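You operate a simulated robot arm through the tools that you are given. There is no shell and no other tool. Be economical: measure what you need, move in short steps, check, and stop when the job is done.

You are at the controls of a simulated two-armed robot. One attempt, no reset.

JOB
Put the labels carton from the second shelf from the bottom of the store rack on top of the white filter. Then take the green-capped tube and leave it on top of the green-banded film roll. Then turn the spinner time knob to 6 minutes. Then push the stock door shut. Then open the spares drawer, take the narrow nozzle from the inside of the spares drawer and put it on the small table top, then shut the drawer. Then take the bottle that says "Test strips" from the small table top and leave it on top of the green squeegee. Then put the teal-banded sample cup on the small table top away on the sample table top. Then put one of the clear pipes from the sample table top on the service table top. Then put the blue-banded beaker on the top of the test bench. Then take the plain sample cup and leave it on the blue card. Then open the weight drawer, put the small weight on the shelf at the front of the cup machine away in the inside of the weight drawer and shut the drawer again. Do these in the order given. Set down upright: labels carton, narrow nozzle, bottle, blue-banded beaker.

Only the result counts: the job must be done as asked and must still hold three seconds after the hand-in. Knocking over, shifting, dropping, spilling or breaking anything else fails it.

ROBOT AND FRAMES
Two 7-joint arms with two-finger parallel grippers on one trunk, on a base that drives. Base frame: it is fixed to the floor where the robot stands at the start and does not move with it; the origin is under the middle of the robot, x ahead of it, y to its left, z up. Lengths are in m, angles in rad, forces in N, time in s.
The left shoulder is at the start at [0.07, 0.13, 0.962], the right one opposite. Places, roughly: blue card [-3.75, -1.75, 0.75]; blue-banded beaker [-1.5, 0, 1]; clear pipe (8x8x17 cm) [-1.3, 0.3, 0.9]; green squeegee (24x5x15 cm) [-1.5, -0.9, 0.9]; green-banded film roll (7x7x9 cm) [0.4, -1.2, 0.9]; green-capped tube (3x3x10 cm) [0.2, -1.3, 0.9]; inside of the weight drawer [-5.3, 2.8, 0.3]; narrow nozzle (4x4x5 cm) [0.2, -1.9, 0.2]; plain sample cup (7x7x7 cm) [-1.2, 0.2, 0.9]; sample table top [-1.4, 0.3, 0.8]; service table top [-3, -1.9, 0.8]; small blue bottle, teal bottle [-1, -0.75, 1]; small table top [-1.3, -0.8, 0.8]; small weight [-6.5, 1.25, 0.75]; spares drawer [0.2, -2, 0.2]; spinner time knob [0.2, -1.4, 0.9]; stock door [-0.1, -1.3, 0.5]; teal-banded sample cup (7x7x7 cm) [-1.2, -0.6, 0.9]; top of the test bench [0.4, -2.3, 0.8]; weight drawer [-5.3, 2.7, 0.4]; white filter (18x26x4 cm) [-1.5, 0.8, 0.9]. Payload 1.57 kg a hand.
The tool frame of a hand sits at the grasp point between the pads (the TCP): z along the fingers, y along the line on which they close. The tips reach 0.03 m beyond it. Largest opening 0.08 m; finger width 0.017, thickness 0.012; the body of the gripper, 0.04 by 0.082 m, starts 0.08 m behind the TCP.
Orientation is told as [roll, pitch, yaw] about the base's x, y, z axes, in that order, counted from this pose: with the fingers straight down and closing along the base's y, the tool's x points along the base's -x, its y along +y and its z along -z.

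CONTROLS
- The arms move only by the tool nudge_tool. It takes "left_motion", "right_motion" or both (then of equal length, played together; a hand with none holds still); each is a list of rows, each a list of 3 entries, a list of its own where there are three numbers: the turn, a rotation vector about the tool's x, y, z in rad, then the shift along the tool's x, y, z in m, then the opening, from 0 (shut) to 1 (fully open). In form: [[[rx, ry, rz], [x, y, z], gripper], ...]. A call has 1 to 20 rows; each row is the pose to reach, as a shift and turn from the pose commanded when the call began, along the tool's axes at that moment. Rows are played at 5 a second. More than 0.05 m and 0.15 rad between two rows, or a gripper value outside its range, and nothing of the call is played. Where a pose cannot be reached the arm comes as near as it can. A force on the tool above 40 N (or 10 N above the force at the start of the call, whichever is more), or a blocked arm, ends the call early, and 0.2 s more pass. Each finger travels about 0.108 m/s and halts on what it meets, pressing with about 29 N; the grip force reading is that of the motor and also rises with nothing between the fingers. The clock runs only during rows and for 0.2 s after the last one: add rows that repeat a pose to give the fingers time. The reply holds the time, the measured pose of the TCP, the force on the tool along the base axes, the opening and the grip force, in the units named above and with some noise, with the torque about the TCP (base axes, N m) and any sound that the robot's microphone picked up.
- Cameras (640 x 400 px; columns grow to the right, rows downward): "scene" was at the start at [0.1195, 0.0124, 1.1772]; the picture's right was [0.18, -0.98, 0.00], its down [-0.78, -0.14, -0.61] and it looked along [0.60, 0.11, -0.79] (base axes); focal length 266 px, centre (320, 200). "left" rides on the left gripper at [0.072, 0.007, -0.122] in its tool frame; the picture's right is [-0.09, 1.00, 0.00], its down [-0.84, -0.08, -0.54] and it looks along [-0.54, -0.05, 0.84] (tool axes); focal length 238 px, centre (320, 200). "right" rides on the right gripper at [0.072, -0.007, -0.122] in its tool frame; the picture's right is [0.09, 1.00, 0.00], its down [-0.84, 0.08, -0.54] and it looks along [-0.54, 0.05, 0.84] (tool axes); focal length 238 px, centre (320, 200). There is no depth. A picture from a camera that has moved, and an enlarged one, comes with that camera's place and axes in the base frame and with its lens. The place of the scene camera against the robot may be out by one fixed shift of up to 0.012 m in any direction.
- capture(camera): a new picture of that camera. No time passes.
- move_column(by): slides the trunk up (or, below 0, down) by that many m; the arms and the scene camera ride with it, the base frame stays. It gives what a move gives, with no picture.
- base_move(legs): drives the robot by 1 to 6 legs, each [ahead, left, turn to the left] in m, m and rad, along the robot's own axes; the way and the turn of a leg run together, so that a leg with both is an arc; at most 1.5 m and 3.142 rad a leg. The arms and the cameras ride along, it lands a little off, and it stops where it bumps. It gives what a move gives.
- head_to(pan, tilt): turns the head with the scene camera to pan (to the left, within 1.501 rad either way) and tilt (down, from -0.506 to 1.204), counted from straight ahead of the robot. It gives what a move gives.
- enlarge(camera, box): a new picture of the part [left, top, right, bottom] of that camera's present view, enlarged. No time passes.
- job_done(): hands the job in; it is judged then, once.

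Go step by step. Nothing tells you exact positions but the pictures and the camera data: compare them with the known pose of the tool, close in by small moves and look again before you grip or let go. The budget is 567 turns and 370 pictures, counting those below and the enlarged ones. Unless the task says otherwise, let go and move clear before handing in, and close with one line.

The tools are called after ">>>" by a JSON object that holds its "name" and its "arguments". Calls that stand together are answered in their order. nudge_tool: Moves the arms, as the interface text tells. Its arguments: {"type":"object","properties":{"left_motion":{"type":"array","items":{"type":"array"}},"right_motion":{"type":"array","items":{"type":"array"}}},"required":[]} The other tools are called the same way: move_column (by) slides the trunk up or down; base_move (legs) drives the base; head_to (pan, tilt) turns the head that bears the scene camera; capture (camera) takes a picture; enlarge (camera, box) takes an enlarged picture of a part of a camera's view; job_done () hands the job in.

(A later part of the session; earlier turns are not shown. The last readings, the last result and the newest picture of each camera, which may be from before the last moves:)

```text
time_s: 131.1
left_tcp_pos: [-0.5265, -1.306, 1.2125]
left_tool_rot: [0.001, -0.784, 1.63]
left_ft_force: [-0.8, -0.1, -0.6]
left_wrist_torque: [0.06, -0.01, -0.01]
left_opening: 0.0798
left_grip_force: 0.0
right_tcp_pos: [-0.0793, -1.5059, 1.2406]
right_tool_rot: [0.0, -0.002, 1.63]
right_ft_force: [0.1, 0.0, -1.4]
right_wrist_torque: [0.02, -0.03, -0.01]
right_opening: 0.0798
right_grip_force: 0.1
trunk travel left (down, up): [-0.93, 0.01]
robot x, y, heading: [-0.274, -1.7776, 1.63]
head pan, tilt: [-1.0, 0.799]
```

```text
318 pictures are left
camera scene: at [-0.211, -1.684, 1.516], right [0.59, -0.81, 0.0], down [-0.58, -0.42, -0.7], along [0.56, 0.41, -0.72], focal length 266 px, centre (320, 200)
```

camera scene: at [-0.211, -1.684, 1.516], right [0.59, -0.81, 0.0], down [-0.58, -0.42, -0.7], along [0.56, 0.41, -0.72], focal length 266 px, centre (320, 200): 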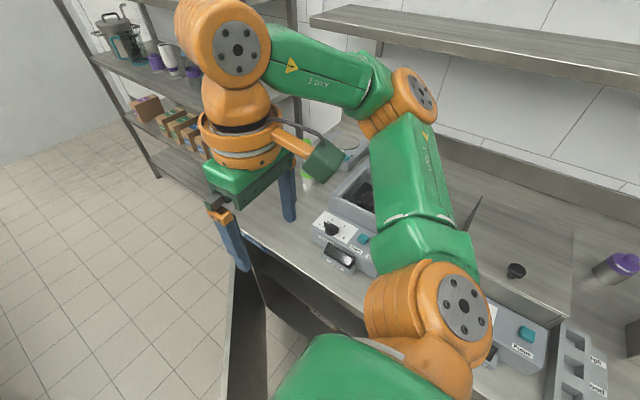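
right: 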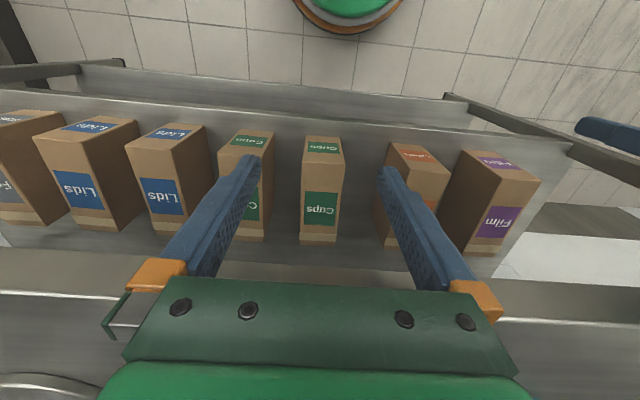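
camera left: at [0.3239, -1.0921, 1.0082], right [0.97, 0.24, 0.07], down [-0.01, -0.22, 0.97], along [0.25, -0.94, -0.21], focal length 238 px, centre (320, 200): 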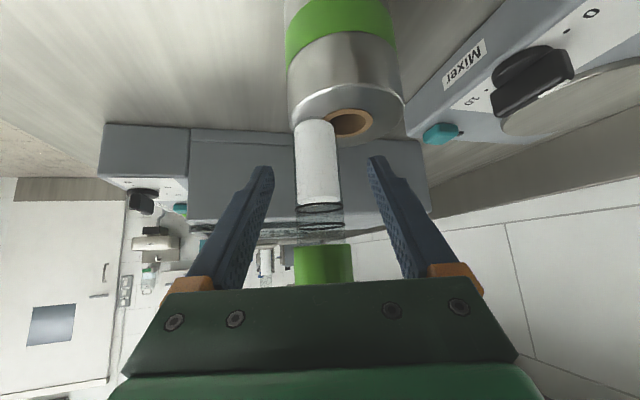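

I'll swing the right hand out over the knob panel while still high and look with its camera.

>>> {"name": "nudge_tool", "arguments": {"right_motion": [[[0, 0, 0], [0, -0.04, 0], 1], [[0, 0, 0], [-0.01, -0.08, 0], 1], [[0, 0, 0], [-0.02, -0.12, 0], 1], [[0, 0, 0], [-0.02, -0.16, 0], 1], [[0, 0, 0], [-0.01, -0.2, 0], 1], [[0, 0, 0], [0.0, -0.23, 0], 1], [[0, 0, 0], [0.0, -0.23, 0], 1]]}}

>>> {"name": "move_column", "arguments": {"by": -0.12}}

>>> {"name": "capture", "arguments": {"camera": "right"}}

```text
time_s: 132.7
left_tcp_pos: [-0.5268, -1.3058, 1.212]
left_tool_rot: [0.0, -0.784, 1.633]
left_ft_force: [0.4, 0.3, 0.6]
left_wrist_torque: [0.01, -0.02, 0.0]
left_opening: 0.08
left_grip_force: 0.0
right_tcp_pos: [0.1046, -1.477, 1.2261]
right_tool_rot: [-0.002, 0.001, 1.629]
right_ft_force: [0.6, 0.7, -0.9]
right_wrist_torque: [-0.01, 0.03, -0.01]
right_opening: 0.0801
right_grip_force: 0.1
right hand out of reach, approached as far as the arm can: row 5, 6, 7
trunk travel left (down, up): [-0.93, 0.01]
robot x, y, heading: [-0.2674, -1.7766, 1.631]
head pan, tilt: [-1.0, 0.799]
```

```text
time_s: 134.2
left_tcp_pos: [-0.5265, -1.3064, 1.091]
left_tool_rot: [0.001, -0.784, 1.63]
left_ft_force: [-0.1, -0.1, 0.0]
left_wrist_torque: [-0.01, 0.0, 0.0]
left_opening: 0.0801
left_grip_force: 0.1
right_tcp_pos: [0.1038, -1.4781, 1.1065]
right_tool_rot: [0.001, 0.001, 1.629]
right_ft_force: [0.3, -0.3, 0.2]
right_wrist_torque: [0.0, 0.0, 0.02]
right_opening: 0.0798
right_grip_force: 0.0
trunk travel left (down, up): [-0.81, 0.13]
robot x, y, heading: [-0.268, -1.7816, 1.632]
head pan, tilt: [-1.0, 0.799]
```

```text
317 pictures are left
camera right: at [0.1161, -1.5492, 1.2277], right [-0.99, -0.15, 0.0], down [-0.13, 0.83, 0.54], along [-0.08, 0.54, -0.84], focal length 238 px, centre (320, 200)
```

right: 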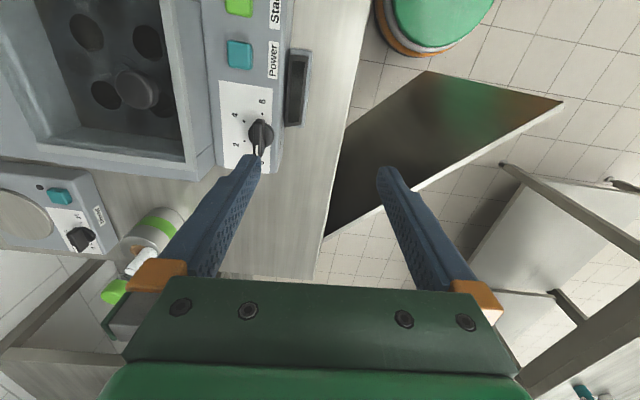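

>>> {"name": "enlarge", "arguments": {"camera": "right", "box": [200, 70, 320, 190]}}

```text
3.33 times, centred on (260, 130) of right
camera zoom: at [0.1161, -1.5492, 1.2277], right [-0.99, -0.15, 0.0], down [-0.13, 0.83, 0.54], along [-0.08, 0.54, -0.84], focal length 794 px, centre (520, 433)
```

zoom: 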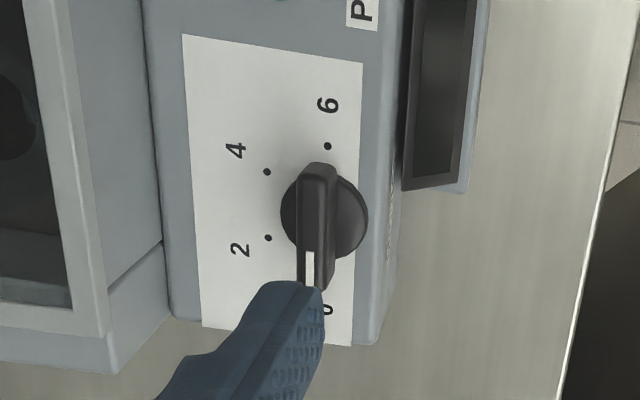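

The dial is clear now: 0 at +y, 2 and 4 at ±30° on the +x side, 6 at −y, with the centre at (0.1775,-1.441). The pointer is at 0, so it needs 180° clockwise, done in two 90° grips. Moving over the knob at z≈1.0.

>>> {"name": "nudge_tool", "arguments": {"right_motion": [[[0, 0, 0.03], [-0.01, -0.02, 0.03], 1], [[0, 0, 0.06], [-0.02, -0.045, 0.06], 1], [[0, 0, 0.06], [-0.032, -0.076, 0.08], 1], [[0, 0, 0.06], [-0.032, -0.076, 0.1], 1], [[0, 0, 0.06], [-0.032, -0.076, 0.1], 1]]}}

>>> {"name": "capture", "arguments": {"camera": "right"}}

```text
time_s: 135.4
left_tcp_pos: [-0.5266, -1.3064, 1.0929]
left_tool_rot: [0.0, -0.786, 1.632]
left_ft_force: [-0.9, 0.4, 0.0]
left_wrist_torque: [0.01, 0.01, 0.01]
left_opening: 0.0798
left_grip_force: 0.2
right_tcp_pos: [0.1199, -1.4555, 1.0112]
right_tool_rot: [-0.003, -0.002, 1.569]
right_ft_force: [-0.6, -0.1, 0.9]
right_wrist_torque: [0.01, 0.02, -0.01]
right_opening: 0.0799
right_grip_force: 0.1
right hand out of reach, approached as far as the arm can: row 1, 2, 3, 4, 5
trunk travel left (down, up): [-0.81, 0.13]
robot x, y, heading: [-0.2677, -1.7808, 1.635]
head pan, tilt: [-1.0, 0.799]
```

```text
315 pictures are left
camera right: at [0.1266, -1.5277, 1.1324], right [-1.0, -0.09, 0.0], down [-0.08, 0.84, 0.54], along [-0.05, 0.54, -0.84], focal length 238 px, centre (320, 200)
```

right: 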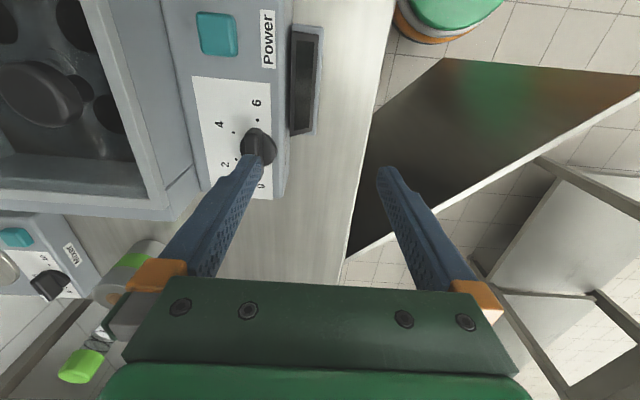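

The hand is about 6 cm short. I'll raise it, shift the base about 4 cm toward the counter (base radius ≈0.235, so there's a gap), and then tilt slightly for the rest.

>>> {"name": "nudge_tool", "arguments": {"right_motion": [[[0, 0, 0], [0, 0, -0.03], 0.7], [[0, 0, 0], [0, 0, -0.06], 0.6], [[0, 0, 0], [0, 0, -0.06], 0.6]]}}

>>> {"name": "base_move", "arguments": {"legs": [[0, -0.045, 0]]}}

```text
time_s: 136.2
left_tcp_pos: [-0.5267, -1.306, 1.0922]
left_tool_rot: [0.003, -0.782, 1.63]
left_ft_force: [-0.8, 0.5, 0.5]
left_wrist_torque: [0.0, -0.02, -0.02]
left_opening: 0.0801
left_grip_force: 0.1
right_tcp_pos: [0.1172, -1.4549, 1.0714]
right_tool_rot: [-0.002, 0.0, 1.569]
right_ft_force: [0.0, -0.4, -0.1]
right_wrist_torque: [0.0, 0.01, 0.02]
right_opening: 0.048
right_grip_force: 0.0
right hand out of reach, approached as far as the arm can: row 2
trunk travel left (down, up): [-0.81, 0.13]
robot x, y, heading: [-0.267, -1.7798, 1.632]
head pan, tilt: [-1.0, 0.799]
```

```text
time_s: 137.1
left_tcp_pos: [-0.4882, -1.3041, 1.0897]
left_tool_rot: [-0.008, -0.783, 1.639]
left_ft_force: [-0.3, 0.7, 0.4]
left_wrist_torque: [0.02, -0.03, -0.05]
left_opening: 0.0799
left_grip_force: 0.1
right_tcp_pos: [0.1561, -1.4522, 1.074]
right_tool_rot: [-0.008, -0.002, 1.569]
right_ft_force: [0.8, 0.4, -0.4]
right_wrist_torque: [0.01, -0.07, 0.01]
right_opening: 0.0481
right_grip_force: 0.1
trunk travel left (down, up): [-0.81, 0.13]
robot x, y, heading: [-0.2227, -1.7805, 1.629]
head pan, tilt: [-1.0, 0.799]
```

>>> {"name": "nudge_tool", "arguments": {"right_motion": [[[0, 0, 0], [-0.005, -0.01, 0.03], 0.6], [[0, 0, 0], [-0.011, -0.0214, 0.06], 0.6], [[0, 0, 0], [-0.011, -0.0214, 0.085], 0.6], [[0, 0, 0], [-0.011, -0.0214, 0.085], 0.6]]}}

>>> {"name": "capture", "arguments": {"camera": "right"}}

```text
time_s: 138.1
left_tcp_pos: [-0.482, -1.3034, 1.092]
left_tool_rot: [0.003, -0.784, 1.632]
left_ft_force: [-0.3, 0.8, -0.4]
left_wrist_torque: [0.0, 0.02, -0.02]
left_opening: 0.0799
left_grip_force: 0.1
right_tcp_pos: [0.1659, -1.4449, 0.9857]
right_tool_rot: [-0.002, 0.001, 1.568]
right_ft_force: [0.8, -0.1, 0.1]
right_wrist_torque: [0.01, 0.02, 0.01]
right_opening: 0.0478
right_grip_force: 0.0
right hand out of reach, approached as far as the arm can: row 1, 2, 3, 4
trunk travel left (down, up): [-0.81, 0.13]
robot x, y, heading: [-0.2224, -1.7792, 1.635]
head pan, tilt: [-1.0, 0.799]
```

```text
314 pictures are left
camera right: at [0.1714, -1.5166, 1.1066], right [-1.0, -0.09, 0.0], down [-0.08, 0.84, 0.54], along [-0.04, 0.54, -0.84], focal length 238 px, centre (320, 200)
```

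right: 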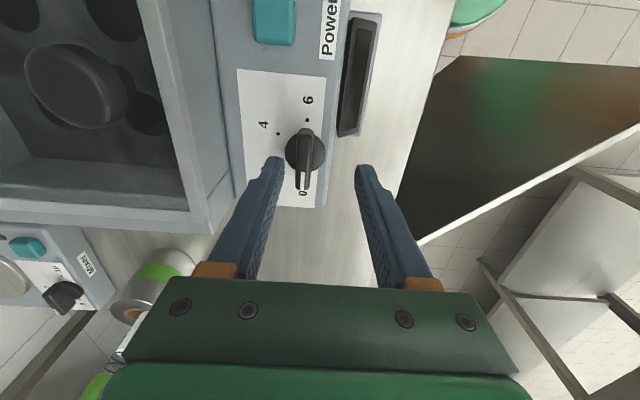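

Almost there, about 1.2 cm short. One more small base shift.

>>> {"name": "base_move", "arguments": {"legs": [[0, -0.014, 0]]}}

>>> {"name": "capture", "arguments": {"camera": "right"}}

```text
time_s: 138.9
left_tcp_pos: [-0.47, -1.3026, 1.0915]
left_tool_rot: [-0.004, -0.785, 1.636]
left_ft_force: [0.1, 0.4, 0.3]
left_wrist_torque: [0.04, -0.02, -0.02]
left_opening: 0.0802
left_grip_force: 0.1
right_tcp_pos: [0.176, -1.4433, 0.9875]
right_tool_rot: [-0.006, -0.003, 1.568]
right_ft_force: [0.0, -0.1, 0.9]
right_wrist_torque: [0.04, 0.0, 0.01]
right_opening: 0.048
right_grip_force: 0.1
trunk travel left (down, up): [-0.81, 0.13]
robot x, y, heading: [-0.2117, -1.7797, 1.631]
head pan, tilt: [-1.0, 0.799]
```

```text
313 pictures are left
camera right: at [0.1821, -1.5157, 1.1082], right [-1.0, -0.09, -0.01], down [-0.08, 0.84, 0.54], along [-0.04, 0.54, -0.84], focal length 238 px, centre (320, 200)
```

right: 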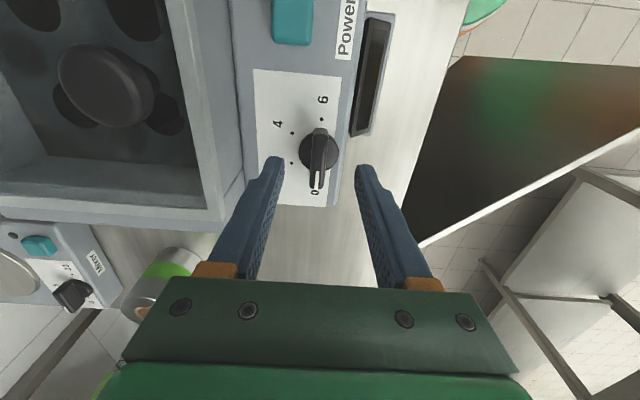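

Aligned over the knob. I'll lower 3 cm and grip the bar.

>>> {"name": "nudge_tool", "arguments": {"right_motion": [[[0, 0, 0], [0.0, -0.001, 0.012], 0.6], [[0, 0, 0], [0.0, -0.001, 0.024], 0.6], [[0, 0, 0], [0.0, -0.001, 0.03], 0.6], [[0, 0, 0], [0.0, -0.001, 0.03], 0.6]]}}

>>> {"name": "capture", "arguments": {"camera": "right"}}

```text
time_s: 139.9
left_tcp_pos: [-0.4686, -1.3024, 1.0918]
left_tool_rot: [0.003, -0.784, 1.632]
left_ft_force: [0.6, -0.6, -0.1]
left_wrist_torque: [0.01, 0.0, -0.04]
left_opening: 0.0799
left_grip_force: 0.1
right_tcp_pos: [0.1802, -1.4431, 0.9561]
right_tool_rot: [-0.005, -0.001, 1.566]
right_ft_force: [0.0, -0.2, -0.2]
right_wrist_torque: [-0.02, 0.02, 0.01]
right_opening: 0.0477
right_grip_force: 0.1
trunk travel left (down, up): [-0.81, 0.13]
robot x, y, heading: [-0.2129, -1.776, 1.636]
head pan, tilt: [-1.0, 0.799]
```

```text
312 pictures are left
camera right: at [0.1858, -1.5156, 1.077], right [-1.0, -0.09, 0.0], down [-0.08, 0.84, 0.54], along [-0.04, 0.54, -0.84], focal length 238 px, centre (320, 200)
```

right: 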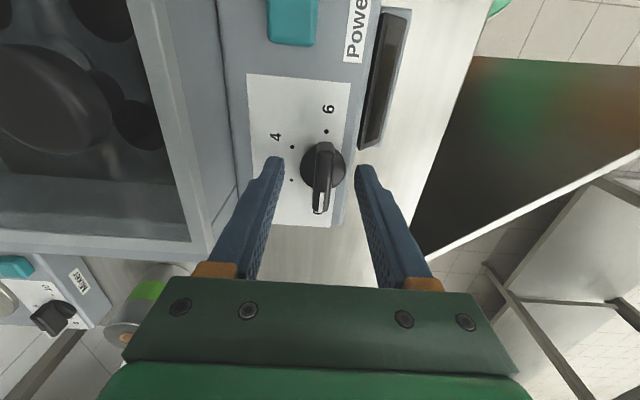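

>>> {"name": "nudge_tool", "arguments": {"right_motion": [[[0, 0, 0], [0.0, 0.001, 0], 0.4], [[0, 0, 0], [0.0, 0.001, 0], 0.2], [[0, 0, 0], [0, 0.001, 0], 0.0], [[0, 0, 0], [0, 0.001, 0], 0.0]]}}

>>> {"name": "capture", "arguments": {"camera": "right"}}

```text
time_s: 140.9
left_tcp_pos: [-0.4693, -1.3028, 1.0921]
left_tool_rot: [-0.002, -0.783, 1.634]
left_ft_force: [-0.6, 0.3, 0.5]
left_wrist_torque: [-0.02, 0.02, -0.01]
left_opening: 0.0799
left_grip_force: 0.0
right_tcp_pos: [0.1762, -1.4434, 0.9554]
right_tool_rot: [-0.005, 0.001, 1.567]
right_ft_force: [-7.3, -2.3, -9.4]
right_wrist_torque: [0.27, 0.51, 0.04]
right_opening: 0.0119
right_grip_force: 29.2
trunk travel left (down, up): [-0.81, 0.13]
robot x, y, heading: [-0.2087, -1.7815, 1.634]
head pan, tilt: [-1.0, 0.799]
```

```text
311 pictures are left
camera right: at [0.1837, -1.5153, 1.0772], right [-1.0, -0.09, 0.0], down [-0.08, 0.84, 0.54], along [-0.05, 0.54, -0.84], focal length 238 px, centre (320, 200)
```

right: 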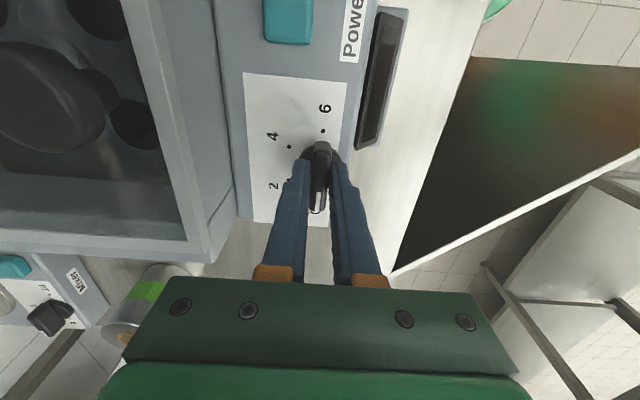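

The bar is gripped. I'll rotate 90° clockwise.

>>> {"name": "nudge_tool", "arguments": {"right_motion": [[[0, 0, 0.14], [0, 0, 0], 0], [[0, 0, 0.28], [0, 0, 0], 0], [[0, 0, 0.42], [0, 0, 0], 0], [[0, 0, 0.56], [0, 0, 0], 0], [[0, 0, 0.7], [0, 0, 0], 0], [[0, 0, 0.84], [0, 0, 0], 0], [[0, 0, 0.98], [0, 0, 0], 0], [[0, 0, 1.12], [0, 0, 0], 0], [[0, 0, 1.26], [0, 0, 0], 0], [[0, 0, 1.4], [0, 0, 0], 0], [[0, 0, 1.5], [0, 0, 0], 0], [[0, 0, 1.571], [0, 0, 0], 0], [[0, 0, 1.571], [0, 0, 0], 0]]}}

>>> {"name": "capture", "arguments": {"camera": "right"}}

```text
time_s: 143.7
left_tcp_pos: [-0.4727, -1.2998, 1.0893]
left_tool_rot: [-0.006, -0.781, 1.636]
left_ft_force: [0.1, 0.4, 0.2]
left_wrist_torque: [0.02, 0.01, 0.02]
left_opening: 0.0798
left_grip_force: 0.1
right_tcp_pos: [0.176, -1.4405, 0.9575]
right_tool_rot: [0.0, -0.009, -0.005]
right_ft_force: [-13.7, 5.7, -4.4]
right_wrist_torque: [0.15, 0.89, 0.01]
right_opening: 0.012
right_grip_force: 29.2
trunk travel left (down, up): [-0.81, 0.13]
robot x, y, heading: [-0.2092, -1.7796, 1.633]
head pan, tilt: [-1.0, 0.799]
```

```text
310 pictures are left
camera right: at [0.1026, -1.4467, 1.0776], right [-0.09, 1.0, 0.0], down [0.83, 0.07, 0.55], along [0.55, 0.05, -0.84], focal length 238 px, centre (320, 200)
```

right: 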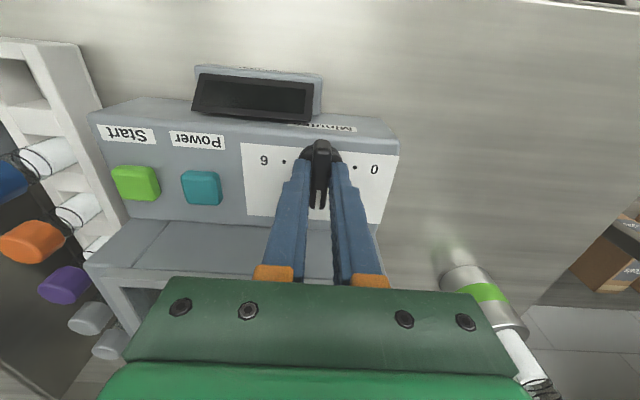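

It turned cleanly. I'll continue clockwise in the same grip.

>>> {"name": "nudge_tool", "arguments": {"right_motion": [[[0, 0, 0.14], [0, 0, 0], 0], [[0, 0, 0.28], [0, 0, 0], 0], [[0, 0, 0.42], [0, 0, 0], 0], [[0, 0, 0.56], [0, 0, 0], 0], [[0, 0, 0.7], [0, 0, 0], 0], [[0, 0, 0.785], [0, 0, 0], 0], [[0, 0, 0.785], [0, 0, 0], 0]]}}

```text
time_s: 145.3
left_tcp_pos: [-0.4724, -1.2978, 1.0894]
left_tool_rot: [-0.004, -0.78, 1.636]
left_ft_force: [0.0, -0.2, -0.1]
left_wrist_torque: [-0.02, 0.03, -0.02]
left_opening: 0.0802
left_grip_force: 0.0
right_tcp_pos: [0.1755, -1.4393, 0.9565]
right_tool_rot: [0.009, -0.007, -0.792]
right_ft_force: [-1.8, 17.8, 19.3]
right_wrist_torque: [0.01, 0.18, 0.0]
right_opening: 0.0119
right_grip_force: 29.3
trunk travel left (down, up): [-0.81, 0.13]
robot x, y, heading: [-0.2094, -1.7741, 1.635]
head pan, tilt: [-1.0, 0.799]
```

>>> {"name": "nudge_tool", "arguments": {"right_motion": [[[0, 0, 0.0], [0.0028, 0.0028, -0.001], 0], [[0, 0, 0.14], [0.0028, 0.0028, -0.001], 0], [[0, 0, 0.28], [0.0028, 0.0028, -0.001], 0], [[0, 0, 0.42], [0.0028, 0.0028, -0.001], 0], [[0, 0, 0.56], [0.0028, 0.0028, -0.001], 0], [[0, 0, 0.7], [0.0028, 0.0028, -0.001], 0], [[0, 0, 0.775], [0.0028, 0.0028, -0.001], 0], [[0, 0, 0.775], [0.0028, 0.0028, -0.001], 0]]}}

>>> {"name": "capture", "arguments": {"camera": "right"}}

```text
time_s: 147.1
left_tcp_pos: [-0.4695, -1.3011, 1.0904]
left_tool_rot: [-0.001, -0.782, 1.633]
left_ft_force: [0.0, -0.1, -1.1]
left_wrist_torque: [-0.01, -0.01, 0.0]
left_opening: 0.0802
left_grip_force: 0.0
right_tcp_pos: [0.1782, -1.4384, 0.9573]
right_tool_rot: [0.005, -0.002, -1.566]
right_ft_force: [-6.2, 1.1, -4.7]
right_wrist_torque: [-0.83, 0.45, -0.05]
right_opening: 0.012
right_grip_force: 29.3
trunk travel left (down, up): [-0.81, 0.13]
robot x, y, heading: [-0.2091, -1.7752, 1.632]
head pan, tilt: [-1.0, 0.799]
```

```text
309 pictures are left
camera right: at [0.17, -1.3664, 1.0778], right [1.0, 0.1, 0.0], down [0.08, -0.84, 0.54], along [0.06, -0.54, -0.84], focal length 238 px, centre (320, 200)
```

right: 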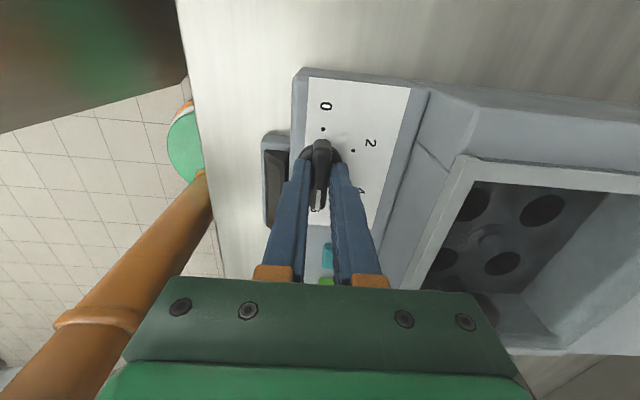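

Turned 180°. I'll release, lift and check the pointer.

>>> {"name": "nudge_tool", "arguments": {"right_motion": [[[0, 0, 0], [0, 0, 0], 0.3], [[0, 0, 0], [0, 0, 0], 0.6], [[0, 0, 0], [0, 0, -0.02], 0.6], [[0, 0, 0], [0, 0, -0.06], 0.6], [[0, 0, 0], [0, 0, -0.1], 0.6], [[0, 0, 0], [0, 0, -0.1], 0.6]]}}

>>> {"name": "enlarge", "arguments": {"camera": "right", "box": [220, 40, 420, 190]}}

```text
time_s: 148.5
left_tcp_pos: [-0.4674, -1.3019, 1.0924]
left_tool_rot: [0.0, -0.784, 1.63]
left_ft_force: [0.6, 0.1, 0.6]
left_wrist_torque: [-0.03, 0.01, 0.0]
left_opening: 0.0799
left_grip_force: 0.0
right_tcp_pos: [0.1801, -1.4404, 1.0569]
right_tool_rot: [0.004, 0.0, -1.565]
right_ft_force: [0.5, 0.7, -0.4]
right_wrist_torque: [0.03, 0.0, 0.02]
right_opening: 0.0483
right_grip_force: 0.0
trunk travel left (down, up): [-0.81, 0.13]
robot x, y, heading: [-0.2066, -1.781, 1.633]
head pan, tilt: [-1.0, 0.799]
```

```text
2.67 times, centred on (320, 115) of right
camera zoom: at [0.1722, -1.3686, 1.1784], right [1.0, 0.1, 0.0], down [0.08, -0.84, 0.54], along [0.06, -0.54, -0.84], focal length 636 px, centre (320, 427)
```

zoom: 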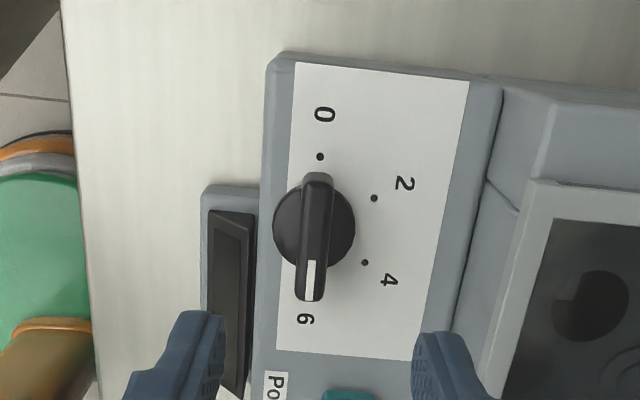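

The knob reads 6. Now I'll unwind the right wrist and bring the arm back in.

>>> {"name": "nudge_tool", "arguments": {"right_motion": [[[0, 0, 0], [0, 0, -0.04], 0.6], [[0, 0, -0.14], [0, -0.02, -0.06], 0.6], [[0, 0, -0.28], [0, -0.04, -0.06], 0.6], [[0, 0, -0.42], [0, -0.06, -0.06], 0.6], [[0, 0, -0.56], [0, -0.08, -0.06], 0.6], [[0, 0, -0.7], [0, -0.1, -0.06], 0.6], [[0, 0, -0.84], [-0.01, -0.12, -0.06], 0.6], [[0, 0, -0.98], [-0.02, -0.14, -0.06], 0.6], [[0, 0, -1.12], [-0.03, -0.16, -0.06], 0.6], [[0, 0, -1.26], [-0.04, -0.18, -0.06], 0.6], [[0, 0, -1.4], [-0.04, -0.2, -0.06], 0.6], [[0, 0, -1.54], [-0.04, -0.2, -0.06], 0.6]]}}

>>> {"name": "nudge_tool", "arguments": {"right_motion": [[[0, 0, -0.14], [0, 0, 0], 0.6], [[0, 0, -0.28], [0, 0, 0], 0.6], [[0, 0, -0.42], [0, 0, 0], 0.6], [[0, 0, -0.56], [0, 0, 0], 0.6], [[0, 0, -0.7], [0, 0, 0], 0.6], [[0, 0, -0.84], [0, 0, 0], 0.6], [[0, 0, -0.98], [0, 0, 0], 0.6], [[0, 0, -1.12], [0, 0, 0], 0.6], [[0, 0, -1.26], [0, 0, 0], 0.6], [[0, 0, -1.4], [0, 0, 0], 0.6], [[0, 0, -1.54], [0, 0, 0], 0.6]]}}

```text
time_s: 151.1
left_tcp_pos: [-0.4679, -1.3025, 1.0924]
left_tool_rot: [0.001, -0.784, 1.631]
left_ft_force: [0.0, 0.7, 1.4]
left_wrist_torque: [-0.03, -0.01, 0.0]
left_opening: 0.0801
left_grip_force: 0.1
right_tcp_pos: [-0.0209, -1.4818, 1.1158]
right_tool_rot: [0.002, -0.003, -0.02]
right_ft_force: [0.3, 1.1, 0.7]
right_wrist_torque: [0.01, 0.0, 0.01]
right_opening: 0.0479
right_grip_force: 0.0
trunk travel left (down, up): [-0.81, 0.13]
robot x, y, heading: [-0.2072, -1.7749, 1.639]
head pan, tilt: [-1.0, 0.799]
```

```text
time_s: 153.5
left_tcp_pos: [-0.4694, -1.3016, 1.093]
left_tool_rot: [0.0, -0.785, 1.632]
left_ft_force: [-0.1, 0.0, -0.6]
left_wrist_torque: [0.0, 0.02, 0.0]
left_opening: 0.0801
left_grip_force: 0.0
right_tcp_pos: [-0.0209, -1.4803, 1.1169]
right_tool_rot: [-0.004, 0.0, 1.518]
right_ft_force: [-1.3, -0.1, -0.2]
right_wrist_torque: [0.03, 0.02, 0.02]
right_opening: 0.0481
right_grip_force: 0.1
trunk travel left (down, up): [-0.81, 0.13]
robot x, y, heading: [-0.2087, -1.7777, 1.637]
head pan, tilt: [-1.0, 0.799]
```

Knob done. Next is the door: I'll drive around to face +x west of it and push its outer face with the closed left hand.

>>> {"name": "base_move", "arguments": {"legs": [[-0.12, 0, 0], [0, 0.52, 0], [0, 0, -1.637], [-0.03, 0.27, 0]]}}

>>> {"name": "head_to", "arguments": {"pan": 0.0, "tilt": 0.7}}

>>> {"name": "capture", "arguments": {"camera": "scene"}}

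```text
time_s: 162.8
left_tcp_pos: [-0.2534, -1.4341, 1.0928]
left_tool_rot: [0.003, -0.783, -0.014]
left_ft_force: [0.3, 0.3, 0.6]
left_wrist_torque: [-0.02, 0.0, -0.01]
left_opening: 0.0801
left_grip_force: 0.0
right_tcp_pos: [-0.4643, -1.8667, 1.1168]
right_tool_rot: [-0.002, -0.001, -0.126]
right_ft_force: [-0.3, 0.1, -0.3]
right_wrist_torque: [-0.06, 0.0, 0.05]
right_opening: 0.048
right_grip_force: 0.0
trunk travel left (down, up): [-0.81, 0.13]
robot x, y, heading: [-0.7471, -1.6571, -0.01]
head pan, tilt: [-1.0, 0.799]
```

```text
time_s: 164.1
left_tcp_pos: [-0.2551, -1.4318, 1.092]
left_tool_rot: [-0.001, -0.785, -0.011]
left_ft_force: [-0.4, -0.5, -0.6]
left_wrist_torque: [-0.01, -0.01, -0.02]
left_opening: 0.08
left_grip_force: 0.2
right_tcp_pos: [-0.4646, -1.8645, 1.1172]
right_tool_rot: [-0.003, -0.001, -0.126]
right_ft_force: [-0.3, -0.2, 0.2]
right_wrist_torque: [-0.01, -0.04, 0.02]
right_opening: 0.0479
right_grip_force: 0.0
trunk travel left (down, up): [-0.81, 0.13]
robot x, y, heading: [-0.7455, -1.6566, -0.01]
head pan, tilt: [0.0, 0.7]
```

```text
307 pictures are left
camera scene: at [-0.616, -1.6575, 1.4042], right [-0.01, -1.0, 0.0], down [-0.64, 0.01, -0.76], along [0.76, -0.01, -0.64], focal length 266 px, centre (320, 200)
```

scene: 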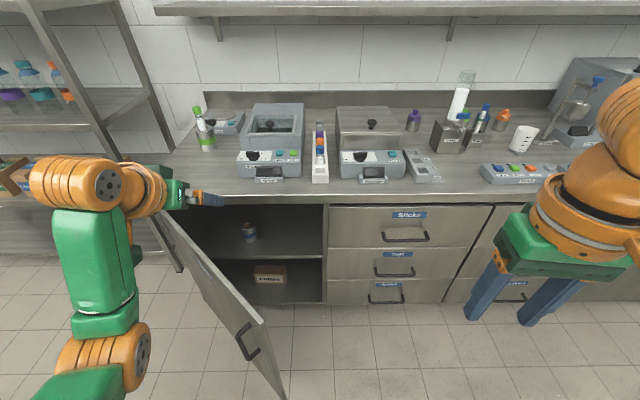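

Good view. I'll back up a little, retract the hand slightly, close the fingers and lower the trunk so the hand is at door height outside it.

>>> {"name": "base_move", "arguments": {"legs": [[-0.14, 0.03, 0]]}}

>>> {"name": "nudge_tool", "arguments": {"left_motion": [[[0, 0, 0], [0.015, 0, -0.015], 0.5], [[0, 0, 0], [0.028, 0, -0.028], 0], [[0, 0, 0], [0.028, 0, -0.028], 0], [[0, 0, 0], [0.028, 0, -0.028], 0]]}}

>>> {"name": "move_column", "arguments": {"by": -0.42}}

>>> {"name": "capture", "arguments": {"camera": "scene"}}

```text
time_s: 165.5
left_tcp_pos: [-0.3925, -1.4019, 1.0913]
left_tool_rot: [0.003, -0.781, -0.013]
left_ft_force: [-0.5, -0.3, -0.4]
left_wrist_torque: [-0.03, 0.02, 0.02]
left_opening: 0.08
left_grip_force: 0.1
right_tcp_pos: [-0.603, -1.8333, 1.1152]
right_tool_rot: [-0.004, 0.002, -0.126]
right_ft_force: [-0.1, 0.6, 0.6]
right_wrist_torque: [0.0, 0.02, 0.04]
right_opening: 0.0481
right_grip_force: 0.0
trunk travel left (down, up): [-0.81, 0.13]
robot x, y, heading: [-0.8862, -1.622, -0.015]
head pan, tilt: [0.0, 0.7]
```

```text
time_s: 166.5
left_tcp_pos: [-0.4348, -1.4009, 1.0909]
left_tool_rot: [-0.001, -0.785, -0.014]
left_ft_force: [0.3, -0.5, -0.8]
left_wrist_torque: [-0.04, 0.04, 0.01]
left_opening: 0.0
left_grip_force: 21.7
right_tcp_pos: [-0.605, -1.833, 1.1165]
right_tool_rot: [-0.003, -0.001, -0.128]
right_ft_force: [0.4, -0.1, -0.1]
right_wrist_torque: [-0.03, 0.02, -0.02]
right_opening: 0.0481
right_grip_force: 0.0
trunk travel left (down, up): [-0.81, 0.13]
robot x, y, heading: [-0.889, -1.6251, -0.014]
head pan, tilt: [0.0, 0.7]
```

```text
refused: -0.42 is not a number from -0.4 to 0.4
```

```text
306 pictures are left
camera scene: at [-0.7564, -1.6258, 1.4042], right [-0.01, -1.0, 0.0], down [-0.64, 0.01, -0.76], along [0.76, -0.01, -0.64], focal length 266 px, centre (320, 200)
```

scene: 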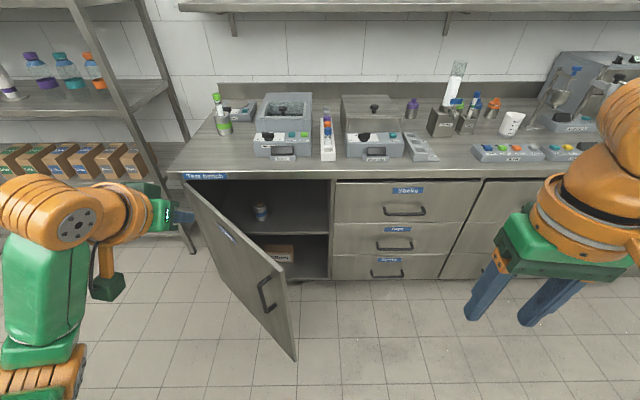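

>>> {"name": "move_column", "arguments": {"by": -0.4}}

>>> {"name": "nudge_tool", "arguments": {"left_motion": [[[0, 0, 0], [-0.02, -0.01, 0.02], 0], [[0, 0, 0], [-0.04, -0.02, 0.04], 0], [[0, 0, 0], [-0.06, -0.03, 0.06], 0], [[0, 0, 0], [-0.08, -0.04, 0.08], 0], [[0, 0, 0], [-0.1, -0.04, 0.1], 0], [[0, 0, 0], [-0.1, -0.04, 0.1], 0]]}}

>>> {"name": "capture", "arguments": {"camera": "scene"}}

```text
time_s: 170.3
left_tcp_pos: [-0.4345, -1.4, 0.6913]
left_tool_rot: [0.0, -0.784, -0.013]
left_ft_force: [-0.7, 0.0, -1.0]
left_wrist_torque: [0.0, 0.0, -0.02]
left_opening: 0.0001
left_grip_force: 21.3
right_tcp_pos: [-0.605, -1.8326, 0.7171]
right_tool_rot: [-0.003, -0.001, -0.126]
right_ft_force: [-0.8, -0.3, 0.3]
right_wrist_torque: [-0.02, -0.01, 0.02]
right_opening: 0.0481
right_grip_force: 0.0
trunk travel left (down, up): [-0.41, 0.53]
robot x, y, heading: [-0.8857, -1.6238, -0.013]
head pan, tilt: [0.0, 0.7]
```

```text
time_s: 171.7
left_tcp_pos: [-0.2932, -1.4413, 0.6916]
left_tool_rot: [0.002, -0.785, -0.013]
left_ft_force: [0.0, -0.3, 0.2]
left_wrist_torque: [-0.01, -0.01, 0.0]
left_opening: 0.0001
left_grip_force: 20.9
right_tcp_pos: [-0.6061, -1.8331, 0.7158]
right_tool_rot: [-0.004, -0.001, -0.127]
right_ft_force: [0.0, -0.9, 0.3]
right_wrist_torque: [0.0, -0.02, -0.04]
right_opening: 0.048
right_grip_force: 0.0
trunk travel left (down, up): [-0.41, 0.53]
robot x, y, heading: [-0.8889, -1.6264, -0.015]
head pan, tilt: [0.0, 0.7]
```

```text
305 pictures are left
camera scene: at [-0.7567, -1.6257, 1.0042], right [-0.01, -1.0, 0.0], down [-0.64, 0.01, -0.76], along [0.76, -0.01, -0.64], focal length 266 px, centre (320, 200)
```

scene: 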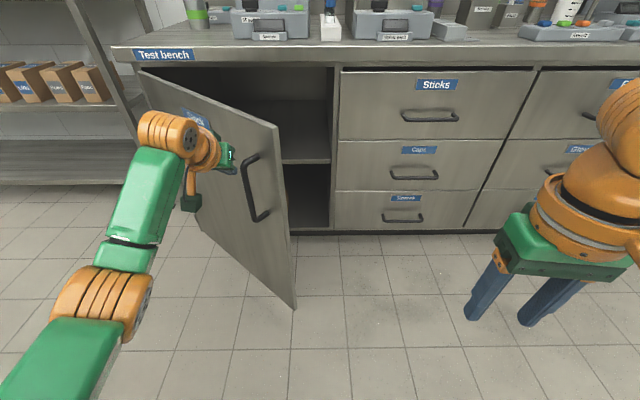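

The hand is at the door's outer face. I'll push by driving forward in stages.

>>> {"name": "base_move", "arguments": {"legs": [[0.15, 0, 0]]}}

>>> {"name": "capture", "arguments": {"camera": "scene"}}

```text
time_s: 173.1
left_tcp_pos: [-0.1432, -1.4443, 0.6907]
left_tool_rot: [0.001, -0.784, -0.012]
left_ft_force: [-0.1, -0.8, 0.2]
left_wrist_torque: [0.0, -0.01, -0.02]
left_opening: 0.0001
left_grip_force: 21.2
right_tcp_pos: [-0.4557, -1.8341, 0.716]
right_tool_rot: [-0.004, 0.001, -0.126]
right_ft_force: [0.0, 0.1, -0.3]
right_wrist_torque: [-0.01, 0.02, 0.04]
right_opening: 0.0481
right_grip_force: 0.0
trunk travel left (down, up): [-0.41, 0.53]
robot x, y, heading: [-0.7378, -1.6272, -0.016]
head pan, tilt: [0.0, 0.7]
```

```text
304 pictures are left
camera scene: at [-0.6068, -1.6277, 1.0041], right [-0.01, -1.0, 0.0], down [-0.64, 0.01, -0.76], along [0.76, -0.01, -0.64], focal length 266 px, centre (320, 200)
```

scene: 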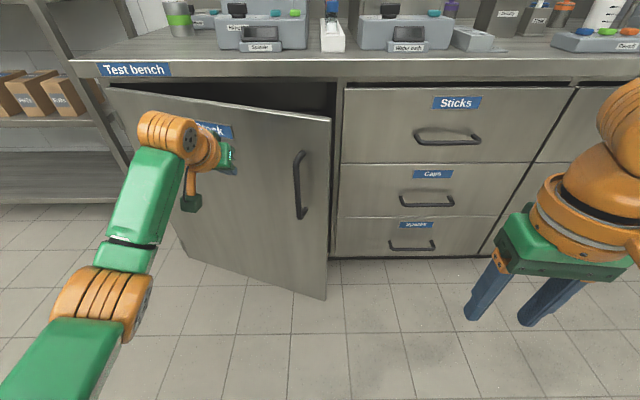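

>>> {"name": "base_move", "arguments": {"legs": [[0.12, 0, 0]]}}

>>> {"name": "capture", "arguments": {"camera": "scene"}}

```text
time_s: 174.3
left_tcp_pos: [-0.0232, -1.4457, 0.691]
left_tool_rot: [0.001, -0.784, -0.011]
left_ft_force: [0.0, 0.1, 0.0]
left_wrist_torque: [0.01, -0.01, 0.06]
left_opening: 0.0
left_grip_force: 21.0
right_tcp_pos: [-0.3357, -1.8349, 0.7158]
right_tool_rot: [-0.004, 0.001, -0.129]
right_ft_force: [-0.6, -0.8, -0.6]
right_wrist_torque: [-0.01, 0.02, 0.01]
right_opening: 0.0479
right_grip_force: 0.0
trunk travel left (down, up): [-0.41, 0.53]
robot x, y, heading: [-0.6151, -1.6252, -0.014]
head pan, tilt: [0.0, 0.7]
```

```text
303 pictures are left
camera scene: at [-0.4865, -1.6293, 1.0041], right [-0.01, -1.0, 0.0], down [-0.64, 0.01, -0.76], along [0.76, -0.01, -0.64], focal length 266 px, centre (320, 200)
```

scene: 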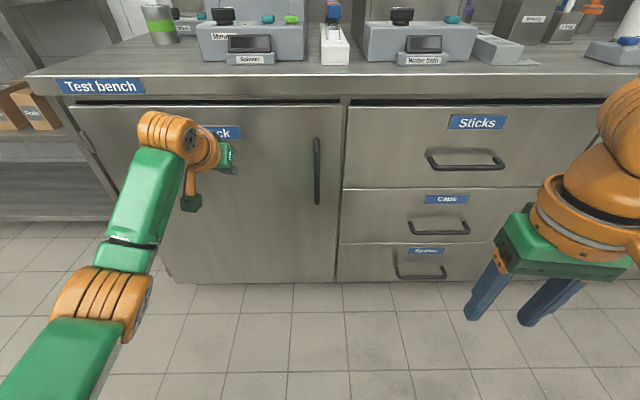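

The door is almost shut. I'll finish the push with the arm until the force limit.

>>> {"name": "nudge_tool", "arguments": {"left_motion": [[[0, 0, 0], [-0.014, 0, 0.014], 0], [[0, 0, 0], [-0.025, 0, 0.025], 0], [[0, 0, 0], [-0.035, 0, 0.035], 0], [[0, 0, 0], [-0.045, 0, 0.045], 0], [[0, 0, 0], [-0.055, 0, 0.055], 0], [[0, 0, 0], [-0.065, 0, 0.065], 0]]}}

>>> {"name": "enlarge", "arguments": {"camera": "scene", "box": [40, 60, 400, 300]}}

```text
time_s: 175.7
left_tcp_pos: [0.0204, -1.4472, 0.689]
left_tool_rot: [0.002, -0.784, -0.014]
left_ft_force: [0.1, -0.1, -0.3]
left_wrist_torque: [-0.01, 0.01, -0.01]
left_opening: 0.0
left_grip_force: 21.6
left hand out of reach, approached as far as the arm can: row 3, 4, 5, 6
right_tcp_pos: [-0.3361, -1.8363, 0.7153]
right_tool_rot: [-0.004, 0.0, -0.129]
right_ft_force: [0.4, 0.8, -0.7]
right_wrist_torque: [0.0, 0.01, -0.03]
right_opening: 0.048
right_grip_force: 0.1
trunk travel left (down, up): [-0.41, 0.53]
robot x, y, heading: [-0.6161, -1.6256, -0.015]
head pan, tilt: [0.0, 0.7]
```

```text
1.67 times, centred on (220, 180) of scene
camera zoom: at [-0.4871, -1.6293, 1.0042], right [-0.01, -1.0, 0.0], down [-0.64, 0.01, -0.76], along [0.76, -0.01, -0.64], focal length 444 px, centre (487, 233)
```

zoom: 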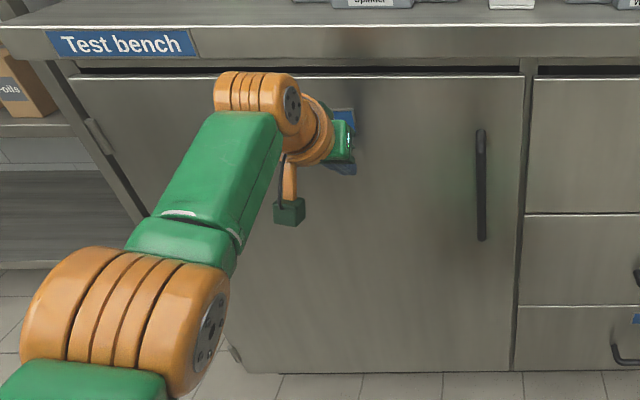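

>>> {"name": "base_move", "arguments": {"legs": [[0.04, 0, 0]]}}

>>> {"name": "nudge_tool", "arguments": {"left_motion": [[[0, 0, 0], [0, 0, 0], 0]]}}

>>> {"name": "enlarge", "arguments": {"camera": "scene", "box": [40, 60, 400, 300]}}

```text
time_s: 176.6
left_tcp_pos: [0.0455, -1.4478, 0.6904]
left_tool_rot: [0.002, -0.774, -0.012]
left_ft_force: [-9.5, -0.8, 3.3]
left_wrist_torque: [0.03, 0.07, -0.01]
left_opening: 0.0003
left_grip_force: 21.5
right_tcp_pos: [-0.3082, -1.8355, 0.7173]
right_tool_rot: [-0.005, -0.004, -0.124]
right_ft_force: [0.0, -1.0, -0.8]
right_wrist_torque: [0.04, 0.0, -0.01]
right_opening: 0.048
right_grip_force: 0.1
trunk travel left (down, up): [-0.41, 0.53]
robot x, y, heading: [-0.5838, -1.625, -0.011]
head pan, tilt: [0.0, 0.7]
stopped in leg 1: the force on the tool passed its limit at 89 N (the readings are from after the stop); the commanded pose is now the measured one
```

```text
time_s: 177.0
left_tcp_pos: [0.0449, -1.4466, 0.6897]
left_tool_rot: [-0.001, -0.775, -0.012]
left_ft_force: [-9.4, -1.2, 3.7]
left_wrist_torque: [0.03, 0.08, -0.01]
left_opening: 0.0001
left_grip_force: 21.3
right_tcp_pos: [-0.3093, -1.8355, 0.7183]
right_tool_rot: [-0.003, -0.004, -0.124]
right_ft_force: [0.1, -0.4, 0.2]
right_wrist_torque: [-0.07, -0.03, 0.01]
right_opening: 0.0481
right_grip_force: 0.0
trunk travel left (down, up): [-0.41, 0.53]
robot x, y, heading: [-0.5883, -1.6302, -0.01]
head pan, tilt: [0.0, 0.7]
```

```text
1.67 times, centred on (220, 180) of scene
camera zoom: at [-0.4605, -1.6299, 1.0047], right [-0.01, -1.0, 0.0], down [-0.64, 0.01, -0.77], along [0.77, -0.01, -0.64], focal length 444 px, centre (487, 233)
```

zoom: 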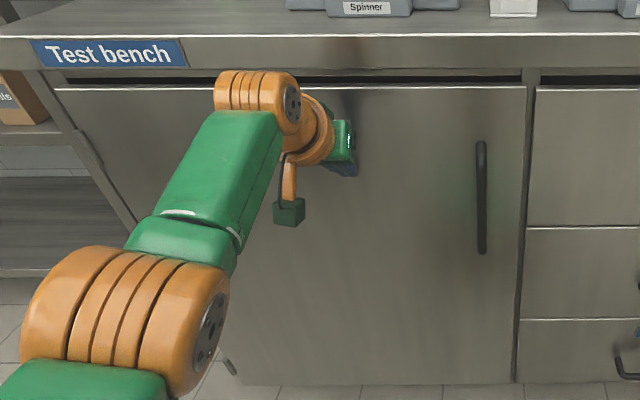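

The stock door is shut. Next is the Spares drawer, whose handle is around (0.04,-1.975,0.24). I'll back off, move over, and turn the left tool horizontal with the fingers closing vertically.

>>> {"name": "base_move", "arguments": {"legs": [[-0.25, 0, 0], [0, -0.46, 0.012]]}}

>>> {"name": "nudge_tool", "arguments": {"left_motion": [[[0, -0.13, 0], [0, 0, 0], 0.3], [[0, -0.26, 0], [0, 0, 0], 0.6], [[0, -0.4, 0], [0, 0, 0], 0.8], [[0, -0.53, 0], [0, 0, 0], 0.8], [[0, -0.66, 0], [0, 0, 0], 0.8], [[0, -0.796, 0], [0, 0, 0], 0.8], [[0, -0.796, 0], [0, 0, 0], 0.8]]}}

>>> {"name": "nudge_tool", "arguments": {"left_motion": [[[0, 0, 0.14], [0, 0, 0], 0.8], [[0, 0, 0.28], [0, 0, 0], 0.8], [[0, 0, 0.42], [0, 0, 0], 0.8], [[0, 0, 0.56], [0, 0, 0], 0.8], [[0, 0, 0.7], [0, 0, 0], 0.8], [[0, 0, 0.84], [0, 0, 0], 0.8], [[0, 0, 0.98], [0, 0, 0], 0.8], [[0, 0, 1.12], [0, 0, 0], 0.8], [[0, 0, 1.26], [0, 0, 0], 0.8], [[0, 0, 1.4], [0, 0, 0], 0.8], [[0, 0, 1.5], [0, 0, 0], 0.8], [[0, 0, 1.571], [0, 0, 0], 0.8]]}}

>>> {"name": "capture", "arguments": {"camera": "scene"}}

```text
time_s: 181.2
left_tcp_pos: [-0.2057, -1.8921, 0.6872]
left_tool_rot: [-0.001, -0.771, 0.005]
left_ft_force: [0.6, -0.1, 0.3]
left_wrist_torque: [0.0, -0.02, 0.01]
left_opening: 0.0002
left_grip_force: 21.4
right_tcp_pos: [-0.5521, -2.2887, 0.7166]
right_tool_rot: [-0.004, -0.001, -0.11]
right_ft_force: [0.1, -0.1, -1.3]
right_wrist_torque: [0.04, 0.02, 0.0]
right_opening: 0.0478
right_grip_force: 0.1
trunk travel left (down, up): [-0.41, 0.53]
robot x, y, heading: [-0.8361, -2.0839, 0.01]
head pan, tilt: [0.0, 0.7]
```

```text
time_s: 182.8
left_tcp_pos: [-0.2069, -1.8936, 0.688]
left_tool_rot: [0.09, -1.569, -0.084]
left_ft_force: [-0.7, -0.6, -0.6]
left_wrist_torque: [0.01, 0.02, 0.02]
left_opening: 0.0639
left_grip_force: 0.0
right_tcp_pos: [-0.5522, -2.2876, 0.7152]
right_tool_rot: [-0.005, -0.001, -0.107]
right_ft_force: [-0.1, 0.8, -1.0]
right_wrist_torque: [0.0, -0.02, 0.02]
right_opening: 0.0482
right_grip_force: 0.0
trunk travel left (down, up): [-0.41, 0.53]
robot x, y, heading: [-0.8409, -2.0841, 0.011]
head pan, tilt: [0.0, 0.7]
```

```text
time_s: 185.4
left_tcp_pos: [-0.2065, -1.893, 0.6881]
left_tool_rot: [1.569, 0.003, -1.565]
left_ft_force: [0.3, -0.1, -0.7]
left_wrist_torque: [0.01, -0.01, -0.01]
left_opening: 0.0638
left_grip_force: 0.2
right_tcp_pos: [-0.553, -2.288, 0.7172]
right_tool_rot: [-0.002, -0.003, -0.107]
right_ft_force: [0.1, 0.4, -0.9]
right_wrist_torque: [-0.01, -0.04, -0.01]
right_opening: 0.048
right_grip_force: 0.1
trunk travel left (down, up): [-0.41, 0.53]
robot x, y, heading: [-0.8361, -2.0875, 0.009]
head pan, tilt: [0.0, 0.7]
```

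```text
300 pictures are left
camera scene: at [-0.7075, -2.0848, 1.0042], right [0.01, -1.0, 0.0], down [-0.64, 0.0, -0.76], along [0.76, 0.01, -0.64], focal length 266 px, centre (320, 200)
```

scene: 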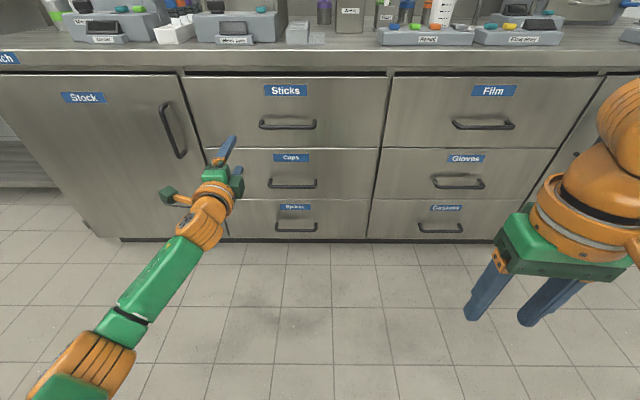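

The handle is near (0.042,-1.976,0.228). I'll lower the trunk and shift the hand into line, then check.

>>> {"name": "move_column", "arguments": {"by": -0.4}}

>>> {"name": "nudge_tool", "arguments": {"left_motion": [[[0, 0, 0], [-0.03, -0.02, 0], 0.8], [[0, 0, 0], [-0.06, -0.04, 0], 0.8], [[0, 0, 0], [-0.083, -0.058, 0], 0.8], [[0, 0, 0], [-0.083, -0.058, 0], 0.8]]}}

>>> {"name": "capture", "arguments": {"camera": "scene"}}

>>> {"name": "capture", "arguments": {"camera": "left"}}

```text
time_s: 189.2
left_tcp_pos: [-0.205, -1.8933, 0.288]
left_tool_rot: [1.567, 0.0, -1.565]
left_ft_force: [0.1, 0.3, -0.4]
left_wrist_torque: [0.0, 0.03, 0.02]
left_opening: 0.0642
left_grip_force: 0.0
right_tcp_pos: [-0.5548, -2.2892, 0.3153]
right_tool_rot: [-0.005, -0.002, -0.108]
right_ft_force: [0.7, -0.2, -0.2]
right_wrist_torque: [0.01, -0.02, -0.03]
right_opening: 0.0479
right_grip_force: 0.0
trunk travel left (down, up): [-0.01, 0.93]
robot x, y, heading: [-0.8398, -2.0825, 0.004]
head pan, tilt: [0.0, 0.7]
```

```text
time_s: 190.2
left_tcp_pos: [-0.2058, -1.9763, 0.2295]
left_tool_rot: [1.567, 0.001, -1.567]
left_ft_force: [-0.3, -0.6, 0.8]
left_wrist_torque: [0.02, -0.02, 0.03]
left_opening: 0.064
left_grip_force: 0.0
right_tcp_pos: [-0.5528, -2.2886, 0.3163]
right_tool_rot: [-0.004, -0.002, -0.107]
right_ft_force: [-0.8, 0.0, -0.7]
right_wrist_torque: [0.02, 0.0, -0.02]
right_opening: 0.0481
right_grip_force: 0.1
trunk travel left (down, up): [-0.01, 0.93]
robot x, y, heading: [-0.8382, -2.0837, 0.003]
head pan, tilt: [0.0, 0.7]
```

```text
299 pictures are left
camera scene: at [-0.7075, -2.0848, 0.6042], right [0.01, -1.0, 0.0], down [-0.64, 0.0, -0.76], along [0.76, 0.01, -0.64], focal length 266 px, centre (320, 200)
```

scene: 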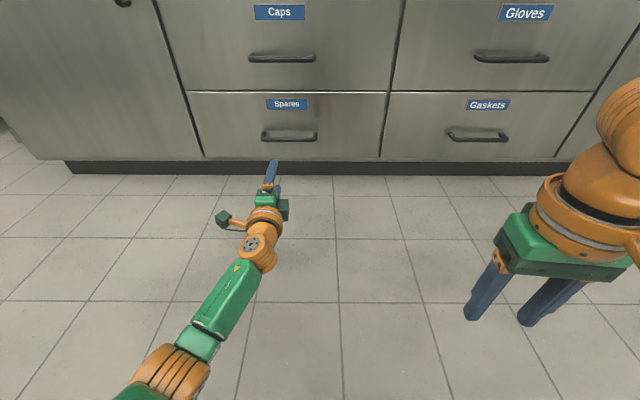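

```text
298 pictures are left
camera left: at [-0.3284, -1.9049, 0.2364], right [0.0, -0.09, 1.0], down [-0.54, -0.84, -0.07], along [0.84, -0.54, -0.05], focal length 238 px, centre (320, 200)
```

left: 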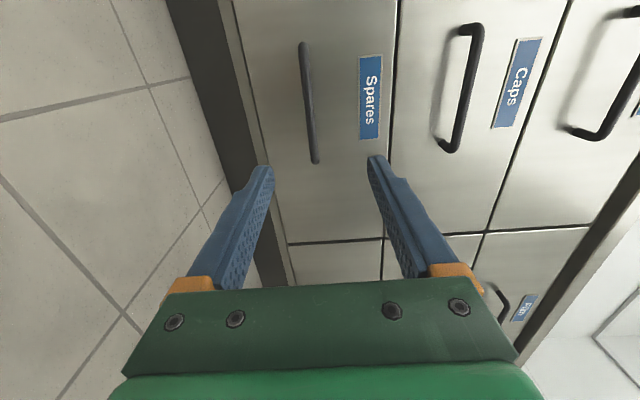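

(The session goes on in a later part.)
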